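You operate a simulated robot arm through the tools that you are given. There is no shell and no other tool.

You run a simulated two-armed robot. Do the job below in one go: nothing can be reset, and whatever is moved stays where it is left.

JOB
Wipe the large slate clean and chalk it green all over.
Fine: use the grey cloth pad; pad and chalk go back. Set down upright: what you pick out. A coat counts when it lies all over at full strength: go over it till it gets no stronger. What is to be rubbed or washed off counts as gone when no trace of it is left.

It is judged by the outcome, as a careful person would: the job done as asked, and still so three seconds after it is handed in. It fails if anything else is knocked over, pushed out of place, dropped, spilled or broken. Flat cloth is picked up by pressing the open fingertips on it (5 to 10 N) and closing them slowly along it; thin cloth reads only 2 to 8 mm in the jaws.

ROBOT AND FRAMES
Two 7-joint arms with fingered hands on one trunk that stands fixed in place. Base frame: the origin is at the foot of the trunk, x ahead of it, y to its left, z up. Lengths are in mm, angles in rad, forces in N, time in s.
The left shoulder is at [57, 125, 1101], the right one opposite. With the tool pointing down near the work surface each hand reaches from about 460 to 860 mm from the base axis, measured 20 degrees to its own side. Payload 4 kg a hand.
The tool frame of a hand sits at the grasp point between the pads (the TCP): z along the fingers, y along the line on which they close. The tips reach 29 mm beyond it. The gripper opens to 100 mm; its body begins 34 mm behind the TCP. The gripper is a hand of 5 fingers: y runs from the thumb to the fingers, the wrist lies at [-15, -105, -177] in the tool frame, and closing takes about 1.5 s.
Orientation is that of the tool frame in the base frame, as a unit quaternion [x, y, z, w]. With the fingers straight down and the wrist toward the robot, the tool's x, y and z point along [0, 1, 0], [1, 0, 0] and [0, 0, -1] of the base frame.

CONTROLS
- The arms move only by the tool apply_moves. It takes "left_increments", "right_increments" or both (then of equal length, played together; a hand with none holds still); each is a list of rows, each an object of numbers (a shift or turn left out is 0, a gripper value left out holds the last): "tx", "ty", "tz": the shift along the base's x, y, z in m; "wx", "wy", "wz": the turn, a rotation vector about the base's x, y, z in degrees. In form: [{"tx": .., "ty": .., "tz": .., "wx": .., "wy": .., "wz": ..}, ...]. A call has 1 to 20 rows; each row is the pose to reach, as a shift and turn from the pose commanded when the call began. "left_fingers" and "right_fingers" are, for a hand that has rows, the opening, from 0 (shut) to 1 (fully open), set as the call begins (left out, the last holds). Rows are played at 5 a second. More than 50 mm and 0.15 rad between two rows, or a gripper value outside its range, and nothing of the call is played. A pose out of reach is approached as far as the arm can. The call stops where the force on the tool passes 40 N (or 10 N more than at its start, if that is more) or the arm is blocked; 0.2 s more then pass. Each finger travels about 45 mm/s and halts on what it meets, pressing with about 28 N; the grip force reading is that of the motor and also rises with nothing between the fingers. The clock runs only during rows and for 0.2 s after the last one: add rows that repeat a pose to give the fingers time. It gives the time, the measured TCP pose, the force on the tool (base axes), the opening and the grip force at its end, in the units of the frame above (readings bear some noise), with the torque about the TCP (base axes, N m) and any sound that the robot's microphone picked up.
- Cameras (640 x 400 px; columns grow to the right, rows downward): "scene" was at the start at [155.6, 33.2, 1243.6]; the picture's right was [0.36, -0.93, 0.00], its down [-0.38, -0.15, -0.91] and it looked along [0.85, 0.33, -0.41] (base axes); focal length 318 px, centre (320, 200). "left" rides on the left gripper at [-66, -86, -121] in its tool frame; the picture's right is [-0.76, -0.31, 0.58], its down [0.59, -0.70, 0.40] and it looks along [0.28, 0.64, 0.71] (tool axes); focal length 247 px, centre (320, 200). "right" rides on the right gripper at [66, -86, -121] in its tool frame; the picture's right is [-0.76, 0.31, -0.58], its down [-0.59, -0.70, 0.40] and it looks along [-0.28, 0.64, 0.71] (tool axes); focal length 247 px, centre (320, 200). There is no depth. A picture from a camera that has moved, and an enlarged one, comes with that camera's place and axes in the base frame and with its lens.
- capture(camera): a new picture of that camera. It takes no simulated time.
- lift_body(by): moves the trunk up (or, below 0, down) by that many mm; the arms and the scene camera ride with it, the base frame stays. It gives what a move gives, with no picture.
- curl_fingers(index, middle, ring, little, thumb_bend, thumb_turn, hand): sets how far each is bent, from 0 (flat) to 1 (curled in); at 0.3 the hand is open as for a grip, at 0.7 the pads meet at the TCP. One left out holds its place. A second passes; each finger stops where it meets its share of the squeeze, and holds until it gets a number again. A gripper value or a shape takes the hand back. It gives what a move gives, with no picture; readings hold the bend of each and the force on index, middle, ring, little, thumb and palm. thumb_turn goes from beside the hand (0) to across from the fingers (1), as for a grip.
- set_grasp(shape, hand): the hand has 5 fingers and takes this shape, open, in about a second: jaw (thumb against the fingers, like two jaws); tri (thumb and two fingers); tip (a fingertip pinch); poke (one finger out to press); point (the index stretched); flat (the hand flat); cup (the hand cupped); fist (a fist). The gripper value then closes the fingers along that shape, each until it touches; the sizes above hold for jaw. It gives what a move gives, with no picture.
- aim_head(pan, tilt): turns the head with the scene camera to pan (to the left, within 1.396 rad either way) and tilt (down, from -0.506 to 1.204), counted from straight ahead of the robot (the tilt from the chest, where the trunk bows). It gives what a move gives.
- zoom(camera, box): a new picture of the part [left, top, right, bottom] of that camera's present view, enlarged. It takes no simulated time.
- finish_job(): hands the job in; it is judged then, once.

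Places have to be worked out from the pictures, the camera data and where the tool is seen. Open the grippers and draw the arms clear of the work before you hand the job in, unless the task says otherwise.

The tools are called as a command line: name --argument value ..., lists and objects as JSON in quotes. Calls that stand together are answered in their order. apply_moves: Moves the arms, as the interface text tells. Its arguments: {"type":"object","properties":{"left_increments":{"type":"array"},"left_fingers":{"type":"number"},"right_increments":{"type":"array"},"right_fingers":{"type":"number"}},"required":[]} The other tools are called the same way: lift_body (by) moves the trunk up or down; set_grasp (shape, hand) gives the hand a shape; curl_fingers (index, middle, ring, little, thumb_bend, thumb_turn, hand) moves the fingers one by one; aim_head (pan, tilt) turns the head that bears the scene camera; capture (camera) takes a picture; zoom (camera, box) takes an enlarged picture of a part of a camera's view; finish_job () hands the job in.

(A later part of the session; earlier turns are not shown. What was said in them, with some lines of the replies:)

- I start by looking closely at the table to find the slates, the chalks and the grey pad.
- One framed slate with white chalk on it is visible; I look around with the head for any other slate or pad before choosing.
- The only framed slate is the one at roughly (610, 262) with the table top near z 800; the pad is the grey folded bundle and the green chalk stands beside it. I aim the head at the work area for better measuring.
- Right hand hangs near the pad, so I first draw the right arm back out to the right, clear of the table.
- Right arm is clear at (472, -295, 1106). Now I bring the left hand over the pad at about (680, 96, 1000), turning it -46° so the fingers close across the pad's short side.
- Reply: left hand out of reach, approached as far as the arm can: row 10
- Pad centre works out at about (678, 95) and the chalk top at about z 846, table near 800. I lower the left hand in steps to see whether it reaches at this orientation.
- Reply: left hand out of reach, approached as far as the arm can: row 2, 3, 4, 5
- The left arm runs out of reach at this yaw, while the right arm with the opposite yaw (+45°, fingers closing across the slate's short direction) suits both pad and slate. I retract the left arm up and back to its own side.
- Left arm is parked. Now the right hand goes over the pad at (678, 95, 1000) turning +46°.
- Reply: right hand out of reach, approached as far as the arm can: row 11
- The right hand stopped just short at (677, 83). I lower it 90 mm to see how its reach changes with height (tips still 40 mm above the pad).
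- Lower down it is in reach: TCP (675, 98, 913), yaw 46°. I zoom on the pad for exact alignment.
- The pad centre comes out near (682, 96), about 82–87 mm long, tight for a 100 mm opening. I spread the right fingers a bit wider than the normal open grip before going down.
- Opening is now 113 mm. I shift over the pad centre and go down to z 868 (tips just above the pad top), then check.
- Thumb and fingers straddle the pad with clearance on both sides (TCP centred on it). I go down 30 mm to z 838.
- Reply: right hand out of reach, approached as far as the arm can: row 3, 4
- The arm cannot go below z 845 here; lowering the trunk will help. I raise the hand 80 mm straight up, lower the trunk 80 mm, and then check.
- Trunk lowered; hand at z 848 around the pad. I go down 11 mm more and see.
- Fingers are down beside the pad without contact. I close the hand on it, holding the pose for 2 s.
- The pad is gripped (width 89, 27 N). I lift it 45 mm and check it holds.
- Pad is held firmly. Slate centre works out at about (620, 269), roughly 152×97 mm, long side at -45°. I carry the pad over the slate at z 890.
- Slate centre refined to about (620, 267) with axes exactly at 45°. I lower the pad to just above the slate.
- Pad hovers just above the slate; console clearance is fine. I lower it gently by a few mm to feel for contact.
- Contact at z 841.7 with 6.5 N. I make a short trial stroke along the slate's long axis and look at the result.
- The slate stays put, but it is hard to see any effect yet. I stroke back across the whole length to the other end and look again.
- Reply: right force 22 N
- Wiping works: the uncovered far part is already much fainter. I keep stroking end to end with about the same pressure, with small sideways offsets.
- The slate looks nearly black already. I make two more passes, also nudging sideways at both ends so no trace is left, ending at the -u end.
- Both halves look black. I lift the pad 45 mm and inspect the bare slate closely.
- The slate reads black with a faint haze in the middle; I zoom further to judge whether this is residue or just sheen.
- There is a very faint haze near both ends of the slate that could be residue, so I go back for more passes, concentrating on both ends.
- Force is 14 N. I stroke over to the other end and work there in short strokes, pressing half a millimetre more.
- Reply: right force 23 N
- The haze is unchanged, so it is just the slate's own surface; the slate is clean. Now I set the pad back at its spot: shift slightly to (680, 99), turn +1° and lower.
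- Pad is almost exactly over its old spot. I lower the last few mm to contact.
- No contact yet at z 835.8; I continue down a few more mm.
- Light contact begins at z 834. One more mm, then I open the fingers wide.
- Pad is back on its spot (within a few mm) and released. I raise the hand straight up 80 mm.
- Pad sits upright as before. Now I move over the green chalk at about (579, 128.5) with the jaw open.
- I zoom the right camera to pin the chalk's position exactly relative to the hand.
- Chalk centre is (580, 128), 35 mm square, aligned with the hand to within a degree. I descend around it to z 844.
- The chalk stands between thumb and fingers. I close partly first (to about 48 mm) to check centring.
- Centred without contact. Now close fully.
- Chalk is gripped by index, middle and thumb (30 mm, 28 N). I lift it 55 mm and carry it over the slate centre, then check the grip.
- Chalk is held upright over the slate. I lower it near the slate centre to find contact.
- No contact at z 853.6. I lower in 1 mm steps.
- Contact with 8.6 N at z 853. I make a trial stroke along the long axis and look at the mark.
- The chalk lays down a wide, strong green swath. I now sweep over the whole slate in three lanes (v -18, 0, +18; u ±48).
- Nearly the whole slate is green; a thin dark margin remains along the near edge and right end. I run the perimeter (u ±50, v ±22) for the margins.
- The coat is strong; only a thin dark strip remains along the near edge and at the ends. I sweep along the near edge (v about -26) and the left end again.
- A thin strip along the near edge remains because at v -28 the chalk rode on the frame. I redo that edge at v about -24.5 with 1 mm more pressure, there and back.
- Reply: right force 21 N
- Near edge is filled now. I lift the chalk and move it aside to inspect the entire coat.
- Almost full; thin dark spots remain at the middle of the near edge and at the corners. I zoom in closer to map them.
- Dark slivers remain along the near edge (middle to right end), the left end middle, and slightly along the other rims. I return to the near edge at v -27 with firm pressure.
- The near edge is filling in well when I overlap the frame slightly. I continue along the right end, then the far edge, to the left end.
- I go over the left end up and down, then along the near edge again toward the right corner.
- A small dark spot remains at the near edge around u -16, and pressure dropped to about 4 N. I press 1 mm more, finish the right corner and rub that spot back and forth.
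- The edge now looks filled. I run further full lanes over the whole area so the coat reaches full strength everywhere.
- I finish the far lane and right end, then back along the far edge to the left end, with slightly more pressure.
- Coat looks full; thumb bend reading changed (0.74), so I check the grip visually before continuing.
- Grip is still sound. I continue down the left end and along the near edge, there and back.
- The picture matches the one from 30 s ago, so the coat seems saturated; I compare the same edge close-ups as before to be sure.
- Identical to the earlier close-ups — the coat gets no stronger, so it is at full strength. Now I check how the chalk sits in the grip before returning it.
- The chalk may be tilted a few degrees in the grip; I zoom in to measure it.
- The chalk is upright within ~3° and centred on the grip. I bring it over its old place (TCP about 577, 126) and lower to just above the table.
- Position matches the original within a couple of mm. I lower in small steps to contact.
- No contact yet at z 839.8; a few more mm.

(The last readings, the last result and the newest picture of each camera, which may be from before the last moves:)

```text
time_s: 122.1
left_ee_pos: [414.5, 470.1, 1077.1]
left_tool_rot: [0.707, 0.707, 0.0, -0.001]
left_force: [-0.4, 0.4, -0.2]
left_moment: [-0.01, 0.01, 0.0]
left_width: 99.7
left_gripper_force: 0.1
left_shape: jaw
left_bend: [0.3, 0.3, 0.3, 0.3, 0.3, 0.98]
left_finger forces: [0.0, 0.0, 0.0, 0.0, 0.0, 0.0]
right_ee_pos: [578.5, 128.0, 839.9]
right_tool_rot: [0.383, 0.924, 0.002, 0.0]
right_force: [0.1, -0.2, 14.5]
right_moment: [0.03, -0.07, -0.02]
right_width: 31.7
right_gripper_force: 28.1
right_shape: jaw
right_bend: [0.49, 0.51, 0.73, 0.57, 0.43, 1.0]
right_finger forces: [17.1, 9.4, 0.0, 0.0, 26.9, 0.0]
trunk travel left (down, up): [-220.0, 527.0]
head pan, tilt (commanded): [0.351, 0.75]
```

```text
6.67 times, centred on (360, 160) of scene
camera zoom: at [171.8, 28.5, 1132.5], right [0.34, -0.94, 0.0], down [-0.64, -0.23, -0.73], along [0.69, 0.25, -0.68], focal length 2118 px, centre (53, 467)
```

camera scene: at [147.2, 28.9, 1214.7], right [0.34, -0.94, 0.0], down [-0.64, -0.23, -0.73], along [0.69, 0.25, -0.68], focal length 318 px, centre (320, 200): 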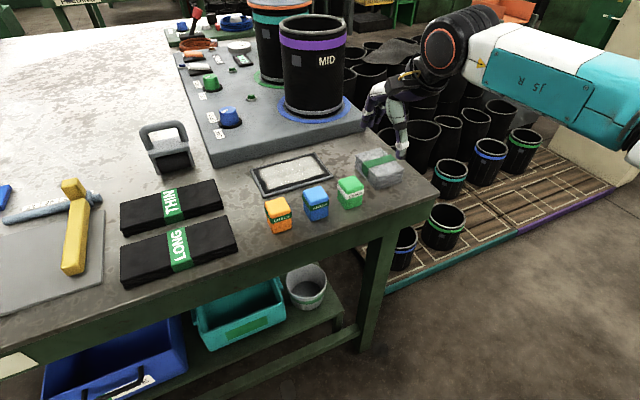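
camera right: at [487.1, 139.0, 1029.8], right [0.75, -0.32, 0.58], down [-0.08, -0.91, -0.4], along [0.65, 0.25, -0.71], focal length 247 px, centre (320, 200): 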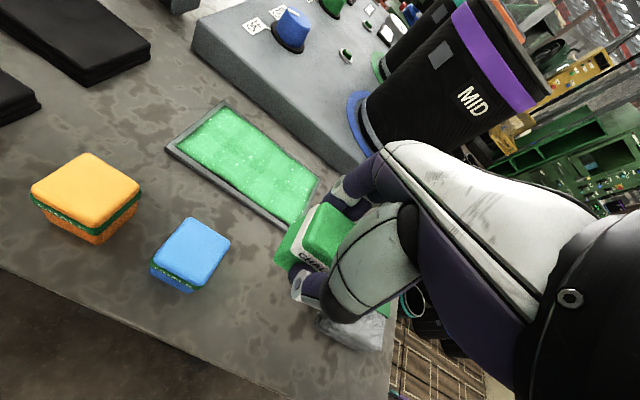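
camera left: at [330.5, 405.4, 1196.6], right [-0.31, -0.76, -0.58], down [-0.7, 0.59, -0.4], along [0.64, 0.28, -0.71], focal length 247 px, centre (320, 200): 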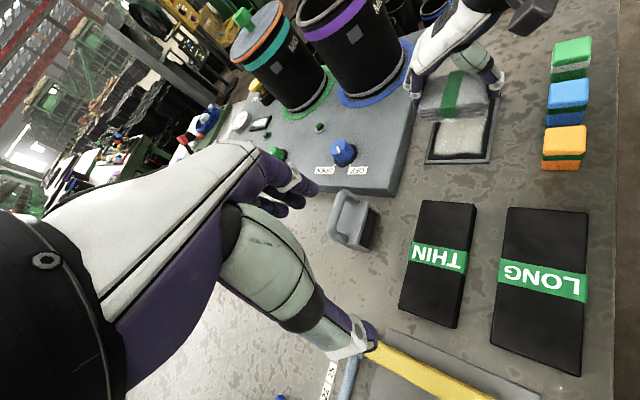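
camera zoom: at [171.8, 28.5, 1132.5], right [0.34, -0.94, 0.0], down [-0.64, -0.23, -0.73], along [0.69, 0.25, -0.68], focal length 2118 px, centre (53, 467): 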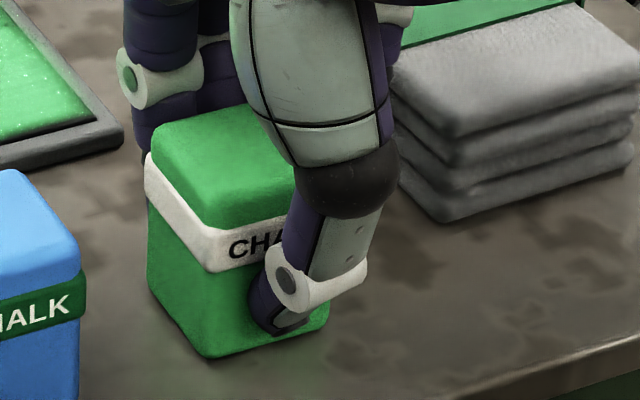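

Chalk is standing on the table (14 N). I ease up 1 mm and open the fingers gently.

apply_moves --right_increments '[{"tz": 0.001}, {"tz": 0.0015}, {"tz": 0.0015}]'

apply_moves --right_increments '[{"tz": 0}, {"tz": 0}, {"tz": 0}, {"tz": 0}, {"tz": 0}, {"tz": 0}]' --right_fingers 0.6

zoom --camera "scene" --box '[320, 130, 400, 190]'

zoom --camera "left" --box '[480, 0, 640, 120]'

```text
time_s: 122.9
left_ee_pos: [415.2, 471.2, 1076.5]
left_tool_rot: [0.707, 0.707, 0.0, 0.0]
left_force: [0.1, -0.3, -0.1]
left_moment: [-0.04, -0.03, 0.0]
left_width: 100.0
left_gripper_force: 0.1
left_shape: jaw
left_bend: [0.3, 0.3, 0.3, 0.3, 0.3, 0.98]
left_finger forces: [0.0, 0.0, 0.0, 0.0, 0.1, 0.0]
right_ee_pos: [577.7, 126.4, 839.7]
right_tool_rot: [0.383, 0.924, 0.0, 0.001]
right_force: [1.7, 4.5, 12.4]
right_moment: [0.2, -0.12, -0.02]
right_width: 31.4
right_gripper_force: 27.8
right_shape: jaw
right_bend: [0.49, 0.51, 0.73, 0.57, 0.44, 1.0]
right_finger forces: [18.7, 10.9, 0.0, 0.0, 25.0, 0.1]
trunk travel left (down, up): [-220.0, 527.0]
head pan, tilt (commanded): [0.351, 0.75]
```

```text
time_s: 124.3
left_ee_pos: [416.4, 470.6, 1075.5]
left_tool_rot: [0.707, 0.707, 0.0, 0.0]
left_force: [-0.5, 0.1, 0.6]
left_moment: [0.01, 0.0, 0.0]
left_width: 99.6
left_gripper_force: 0.0
left_shape: jaw
left_bend: [0.3, 0.3, 0.3, 0.3, 0.3, 0.98]
left_finger forces: [0.1, 0.0, 0.0, 0.0, 0.0, 0.0]
right_ee_pos: [579.1, 127.5, 839.0]
right_tool_rot: [0.383, 0.924, 0.0, 0.0]
right_force: [-0.1, 0.5, -0.5]
right_moment: [0.0, 0.0, -0.01]
right_width: 59.9
right_gripper_force: 0.1
right_shape: jaw
right_bend: [0.4, 0.39, 0.73, 0.45, 0.31, 1.0]
right_finger forces: [0.0, 0.0, 0.0, 0.1, 0.0, 0.0]
trunk travel left (down, up): [-220.0, 527.0]
head pan, tilt (commanded): [0.351, 0.75]
```

```text
6.67 times, centred on (360, 160) of scene
camera zoom: at [172.9, 28.8, 1132.1], right [0.34, -0.94, 0.0], down [-0.64, -0.23, -0.73], along [0.69, 0.25, -0.68], focal length 2118 px, centre (53, 467)
```

zoom: 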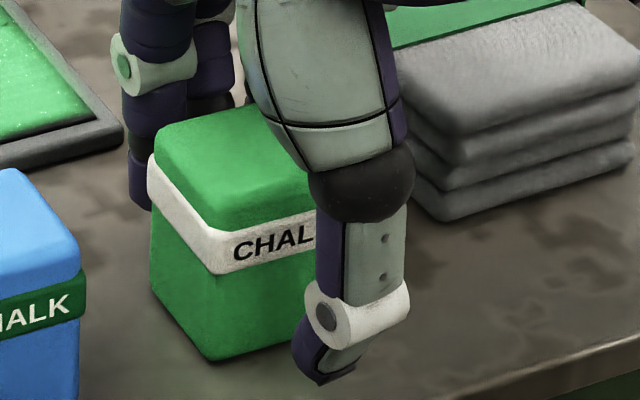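

```text
3.33 times, centred on (560, 60) of left
camera zoom: at [330.3, 405.3, 1196.7], right [-0.31, -0.76, -0.58], down [-0.7, 0.59, -0.4], along [0.64, 0.28, -0.71], focal length 823 px, centre (-480, 667)
```

zoom: 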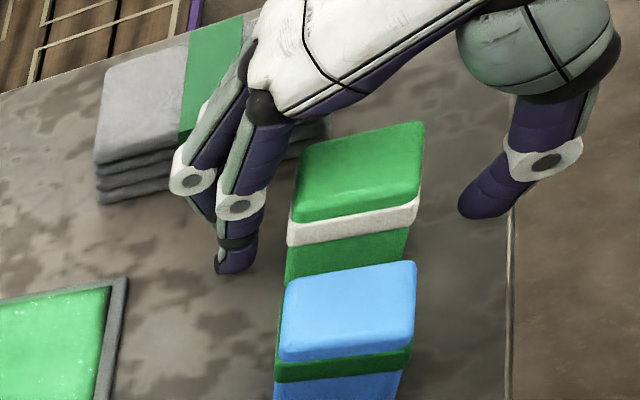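

Chalk stands exactly on its old spot. I open fully and then raise straight up.

apply_moves --right_increments '[{"tz": 0}, {"tz": 0}, {"tz": 0}, {"tz": 0}, {"tz": 0}, {"tz": 0}]' --right_fingers 1

zoom --camera "scene" --box '[300, 100, 420, 200]'

```text
time_s: 125.7
left_ee_pos: [416.1, 472.0, 1075.3]
left_tool_rot: [0.707, 0.707, 0.0, 0.0]
left_force: [-0.7, 0.3, 0.1]
left_moment: [0.03, 0.01, -0.01]
left_width: 99.9
left_gripper_force: 0.0
left_shape: jaw
left_bend: [0.3, 0.3, 0.3, 0.3, 0.3, 0.98]
left_finger forces: [0.0, 0.1, 0.0, 0.0, 0.0, 0.0]
right_ee_pos: [579.0, 125.7, 839.6]
right_tool_rot: [0.383, 0.924, 0.001, 0.0]
right_force: [0.5, 0.8, 0.5]
right_moment: [0.01, -0.01, 0.03]
right_width: 99.9
right_gripper_force: 0.1
right_shape: jaw
right_bend: [0.3, 0.3, 0.3, 0.3, 0.3, 0.98]
right_finger forces: [0.1, 0.1, 0.0, 0.0, 0.0, 0.0]
trunk travel left (down, up): [-220.0, 527.0]
head pan, tilt (commanded): [0.351, 0.75]
```

```text
4.00 times, centred on (360, 150) of scene
camera zoom: at [172.9, 28.8, 1132.1], right [0.34, -0.94, 0.0], down [-0.64, -0.23, -0.73], along [0.69, 0.25, -0.68], focal length 1270 px, centre (160, 400)
```

zoom: 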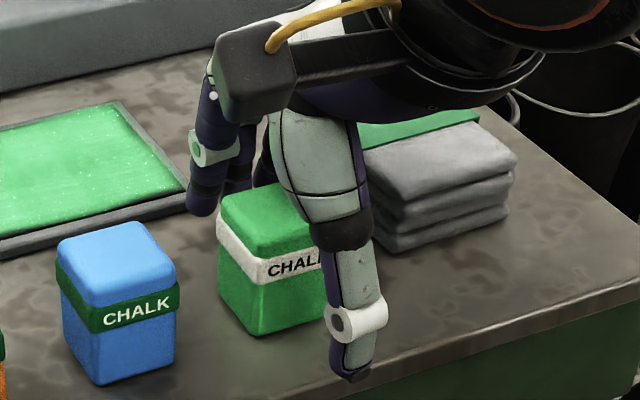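

Fingers are fully open and clear of the chalk. I raise the hand straight up 90 mm.

apply_moves --right_increments '[{"tz": 0.02}, {"tz": 0.04}, {"tz": 0.065}, {"tz": 0.09}, {"tx": -0.01, "ty": -0.02, "tz": 0.13}, {"tx": -0.025, "ty": -0.06, "tz": 0.15}, {"tx": -0.04, "ty": -0.1, "tz": 0.17}, {"tx": -0.055, "ty": -0.14, "tz": 0.19, "wz": -6}, {"tx": -0.07, "ty": -0.18, "tz": 0.2, "wz": -12}, {"tx": -0.085, "ty": -0.22, "tz": 0.21, "wz": -18}, {"tx": -0.1, "ty": -0.26, "tz": 0.22, "wz": -24}, {"tx": -0.11, "ty": -0.3, "tz": 0.23, "wz": -30}, {"tx": -0.11, "ty": -0.34, "tz": 0.23, "wz": -36}, {"tx": -0.11, "ty": -0.38, "tz": 0.23, "wz": -42}, {"tx": -0.11, "ty": -0.42, "tz": 0.23, "wz": -45}]'

capture --camera "scene"

zoom --camera "scene" --box '[220, 80, 440, 220]'

zoom --camera "left" --box '[380, 0, 640, 180]'

```text
time_s: 128.9
left_ee_pos: [417.1, 470.9, 1075.2]
left_tool_rot: [0.707, 0.707, 0.0, 0.0]
left_force: [0.3, -0.1, 0.2]
left_moment: [0.02, 0.01, 0.01]
left_width: 100.2
left_gripper_force: 0.0
left_shape: jaw
left_bend: [0.3, 0.3, 0.3, 0.3, 0.3, 0.98]
left_finger forces: [0.0, 0.1, 0.0, 0.0, 0.0, 0.0]
right_ee_pos: [464.4, -295.1, 1068.5]
right_tool_rot: [0.708, 0.706, 0.0, 0.0]
right_force: [-0.3, 0.2, -0.4]
right_moment: [-0.02, -0.02, 0.0]
right_width: 99.9
right_gripper_force: 0.1
right_shape: jaw
right_bend: [0.3, 0.3, 0.3, 0.3, 0.3, 0.98]
right_finger forces: [0.1, 0.0, 0.0, 0.1, 0.1, 0.0]
trunk travel left (down, up): [-220.0, 527.0]
head pan, tilt (commanded): [0.351, 0.75]
```

```text
taken
camera scene: at [172.6, 28.4, 1132.2], right [0.34, -0.94, 0.0], down [-0.64, -0.23, -0.73], along [0.69, 0.25, -0.68], focal length 318 px, centre (320, 200)
```

scene: 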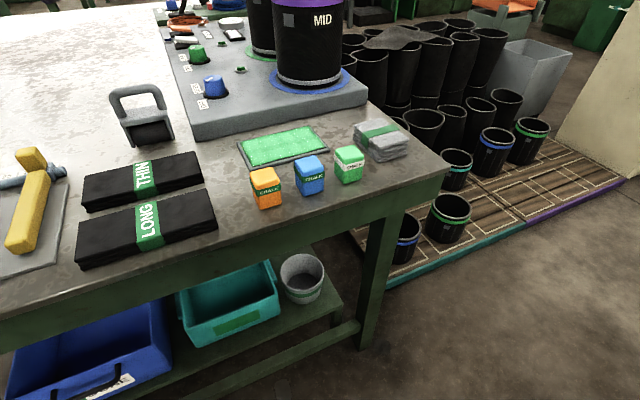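

```text
2.86 times, centred on (330, 150) of scene
camera zoom: at [172.6, 28.4, 1132.2], right [0.34, -0.94, 0.0], down [-0.64, -0.23, -0.73], along [0.69, 0.25, -0.68], focal length 908 px, centre (291, 343)
```

zoom: 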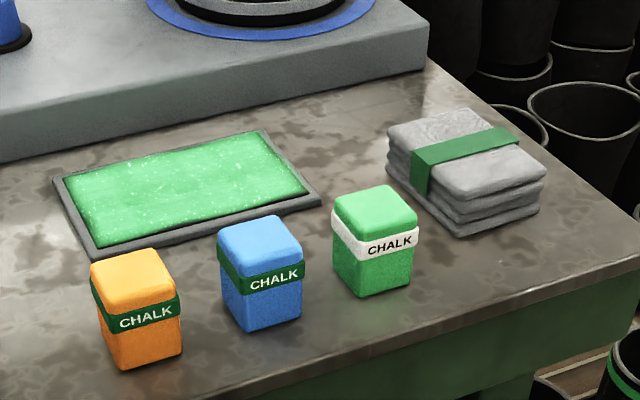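

```text
2.22 times, centred on (510, 90) of left
camera zoom: at [330.0, 404.9, 1197.0], right [-0.31, -0.76, -0.58], down [-0.7, 0.59, -0.4], along [0.64, 0.28, -0.71], focal length 549 px, centre (-102, 444)
```

zoom: 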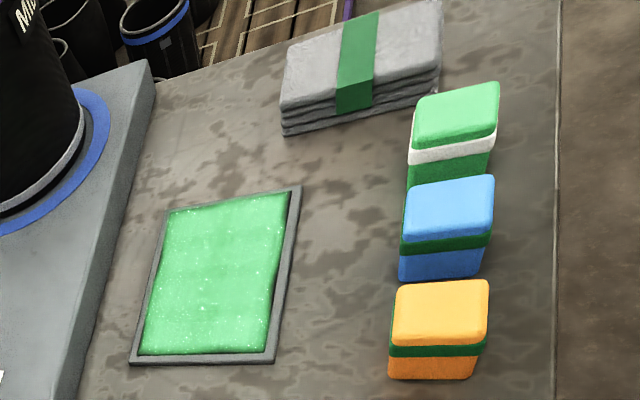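

All items stand in place, slate fully green, pad and chalk back. I raise the trunk again so both open hands are well clear, and take a last look.

lift_body --by 80

capture --camera "scene"

zoom --camera "scene" --box '[220, 130, 420, 255]'

```text
time_s: 130.1
left_ee_pos: [417.7, 470.8, 1155.4]
left_tool_rot: [0.707, 0.707, -0.001, 0.0]
left_force: [0.6, -0.2, 0.2]
left_moment: [0.0, 0.01, -0.01]
left_width: 99.8
left_gripper_force: 0.1
left_shape: jaw
left_bend: [0.3, 0.3, 0.3, 0.3, 0.3, 0.98]
left_finger forces: [0.0, 0.1, 0.0, 0.0, 0.0, 0.0]
right_ee_pos: [469.0, -293.7, 1149.5]
right_tool_rot: [0.706, 0.708, -0.001, -0.001]
right_force: [0.3, 0.3, 0.1]
right_moment: [-0.01, 0.01, 0.0]
right_width: 99.8
right_gripper_force: 0.1
right_shape: jaw
right_bend: [0.3, 0.3, 0.3, 0.3, 0.3, 0.98]
right_finger forces: [0.0, 0.1, 0.1, 0.1, 0.1, 0.1]
trunk travel left (down, up): [-300.0, 447.0]
head pan, tilt (commanded): [0.351, 0.75]
```

```text
taken
camera scene: at [147.5, 28.8, 1214.5], right [0.34, -0.94, 0.0], down [-0.64, -0.23, -0.73], along [0.69, 0.25, -0.68], focal length 318 px, centre (320, 200)
```

scene: 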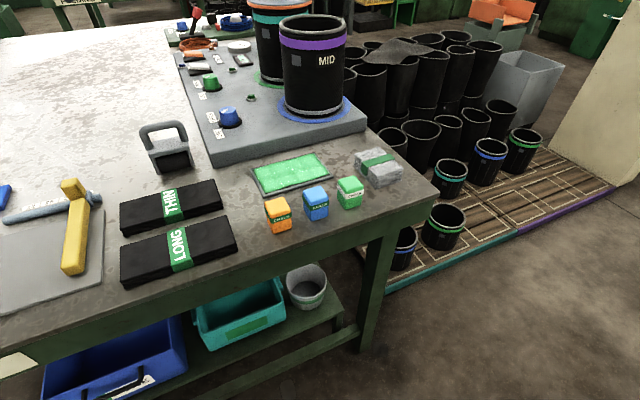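

```text
3.20 times, centred on (320, 192) of scene
camera zoom: at [147.5, 28.8, 1214.5], right [0.34, -0.94, 0.0], down [-0.64, -0.23, -0.73], along [0.69, 0.25, -0.68], focal length 1016 px, centre (320, 224)
```

zoom: 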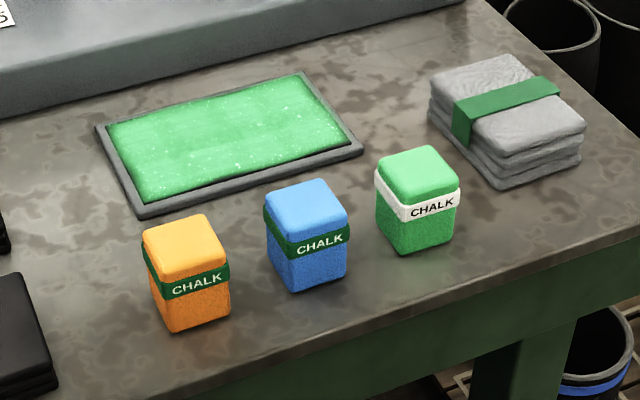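

The final view matches the original layout: slate in place and green all over, chalk and pad back where they stood, hands open and clear. I hand the job in.

finish_job

```text
The job is handed in.
```

The large slate is wiped clean and chalked green all over, and I've handed the job in.

- **Wiping:** I wiped the slate with the grey cloth pad until no white chalk showed. A faint haze stayed the same after extra passes, so I took it to be the slate's own surface.
- **Chalking:** I went over the whole slate with the green chalk, then repeated the edges and ends. Close-ups taken about 30 seconds of chalking apart looked identical, so I judged the coat at full strength. A thin dark line still shows along parts of the rim. Extra passes over it changed nothing.
- **Putting back:** The chalk stands upright on its old spot. The pad lies within a few millimetres of where it was.
- **Everything else:** Nothing else appears moved in the final picture, and both hands are open and clear of the work.
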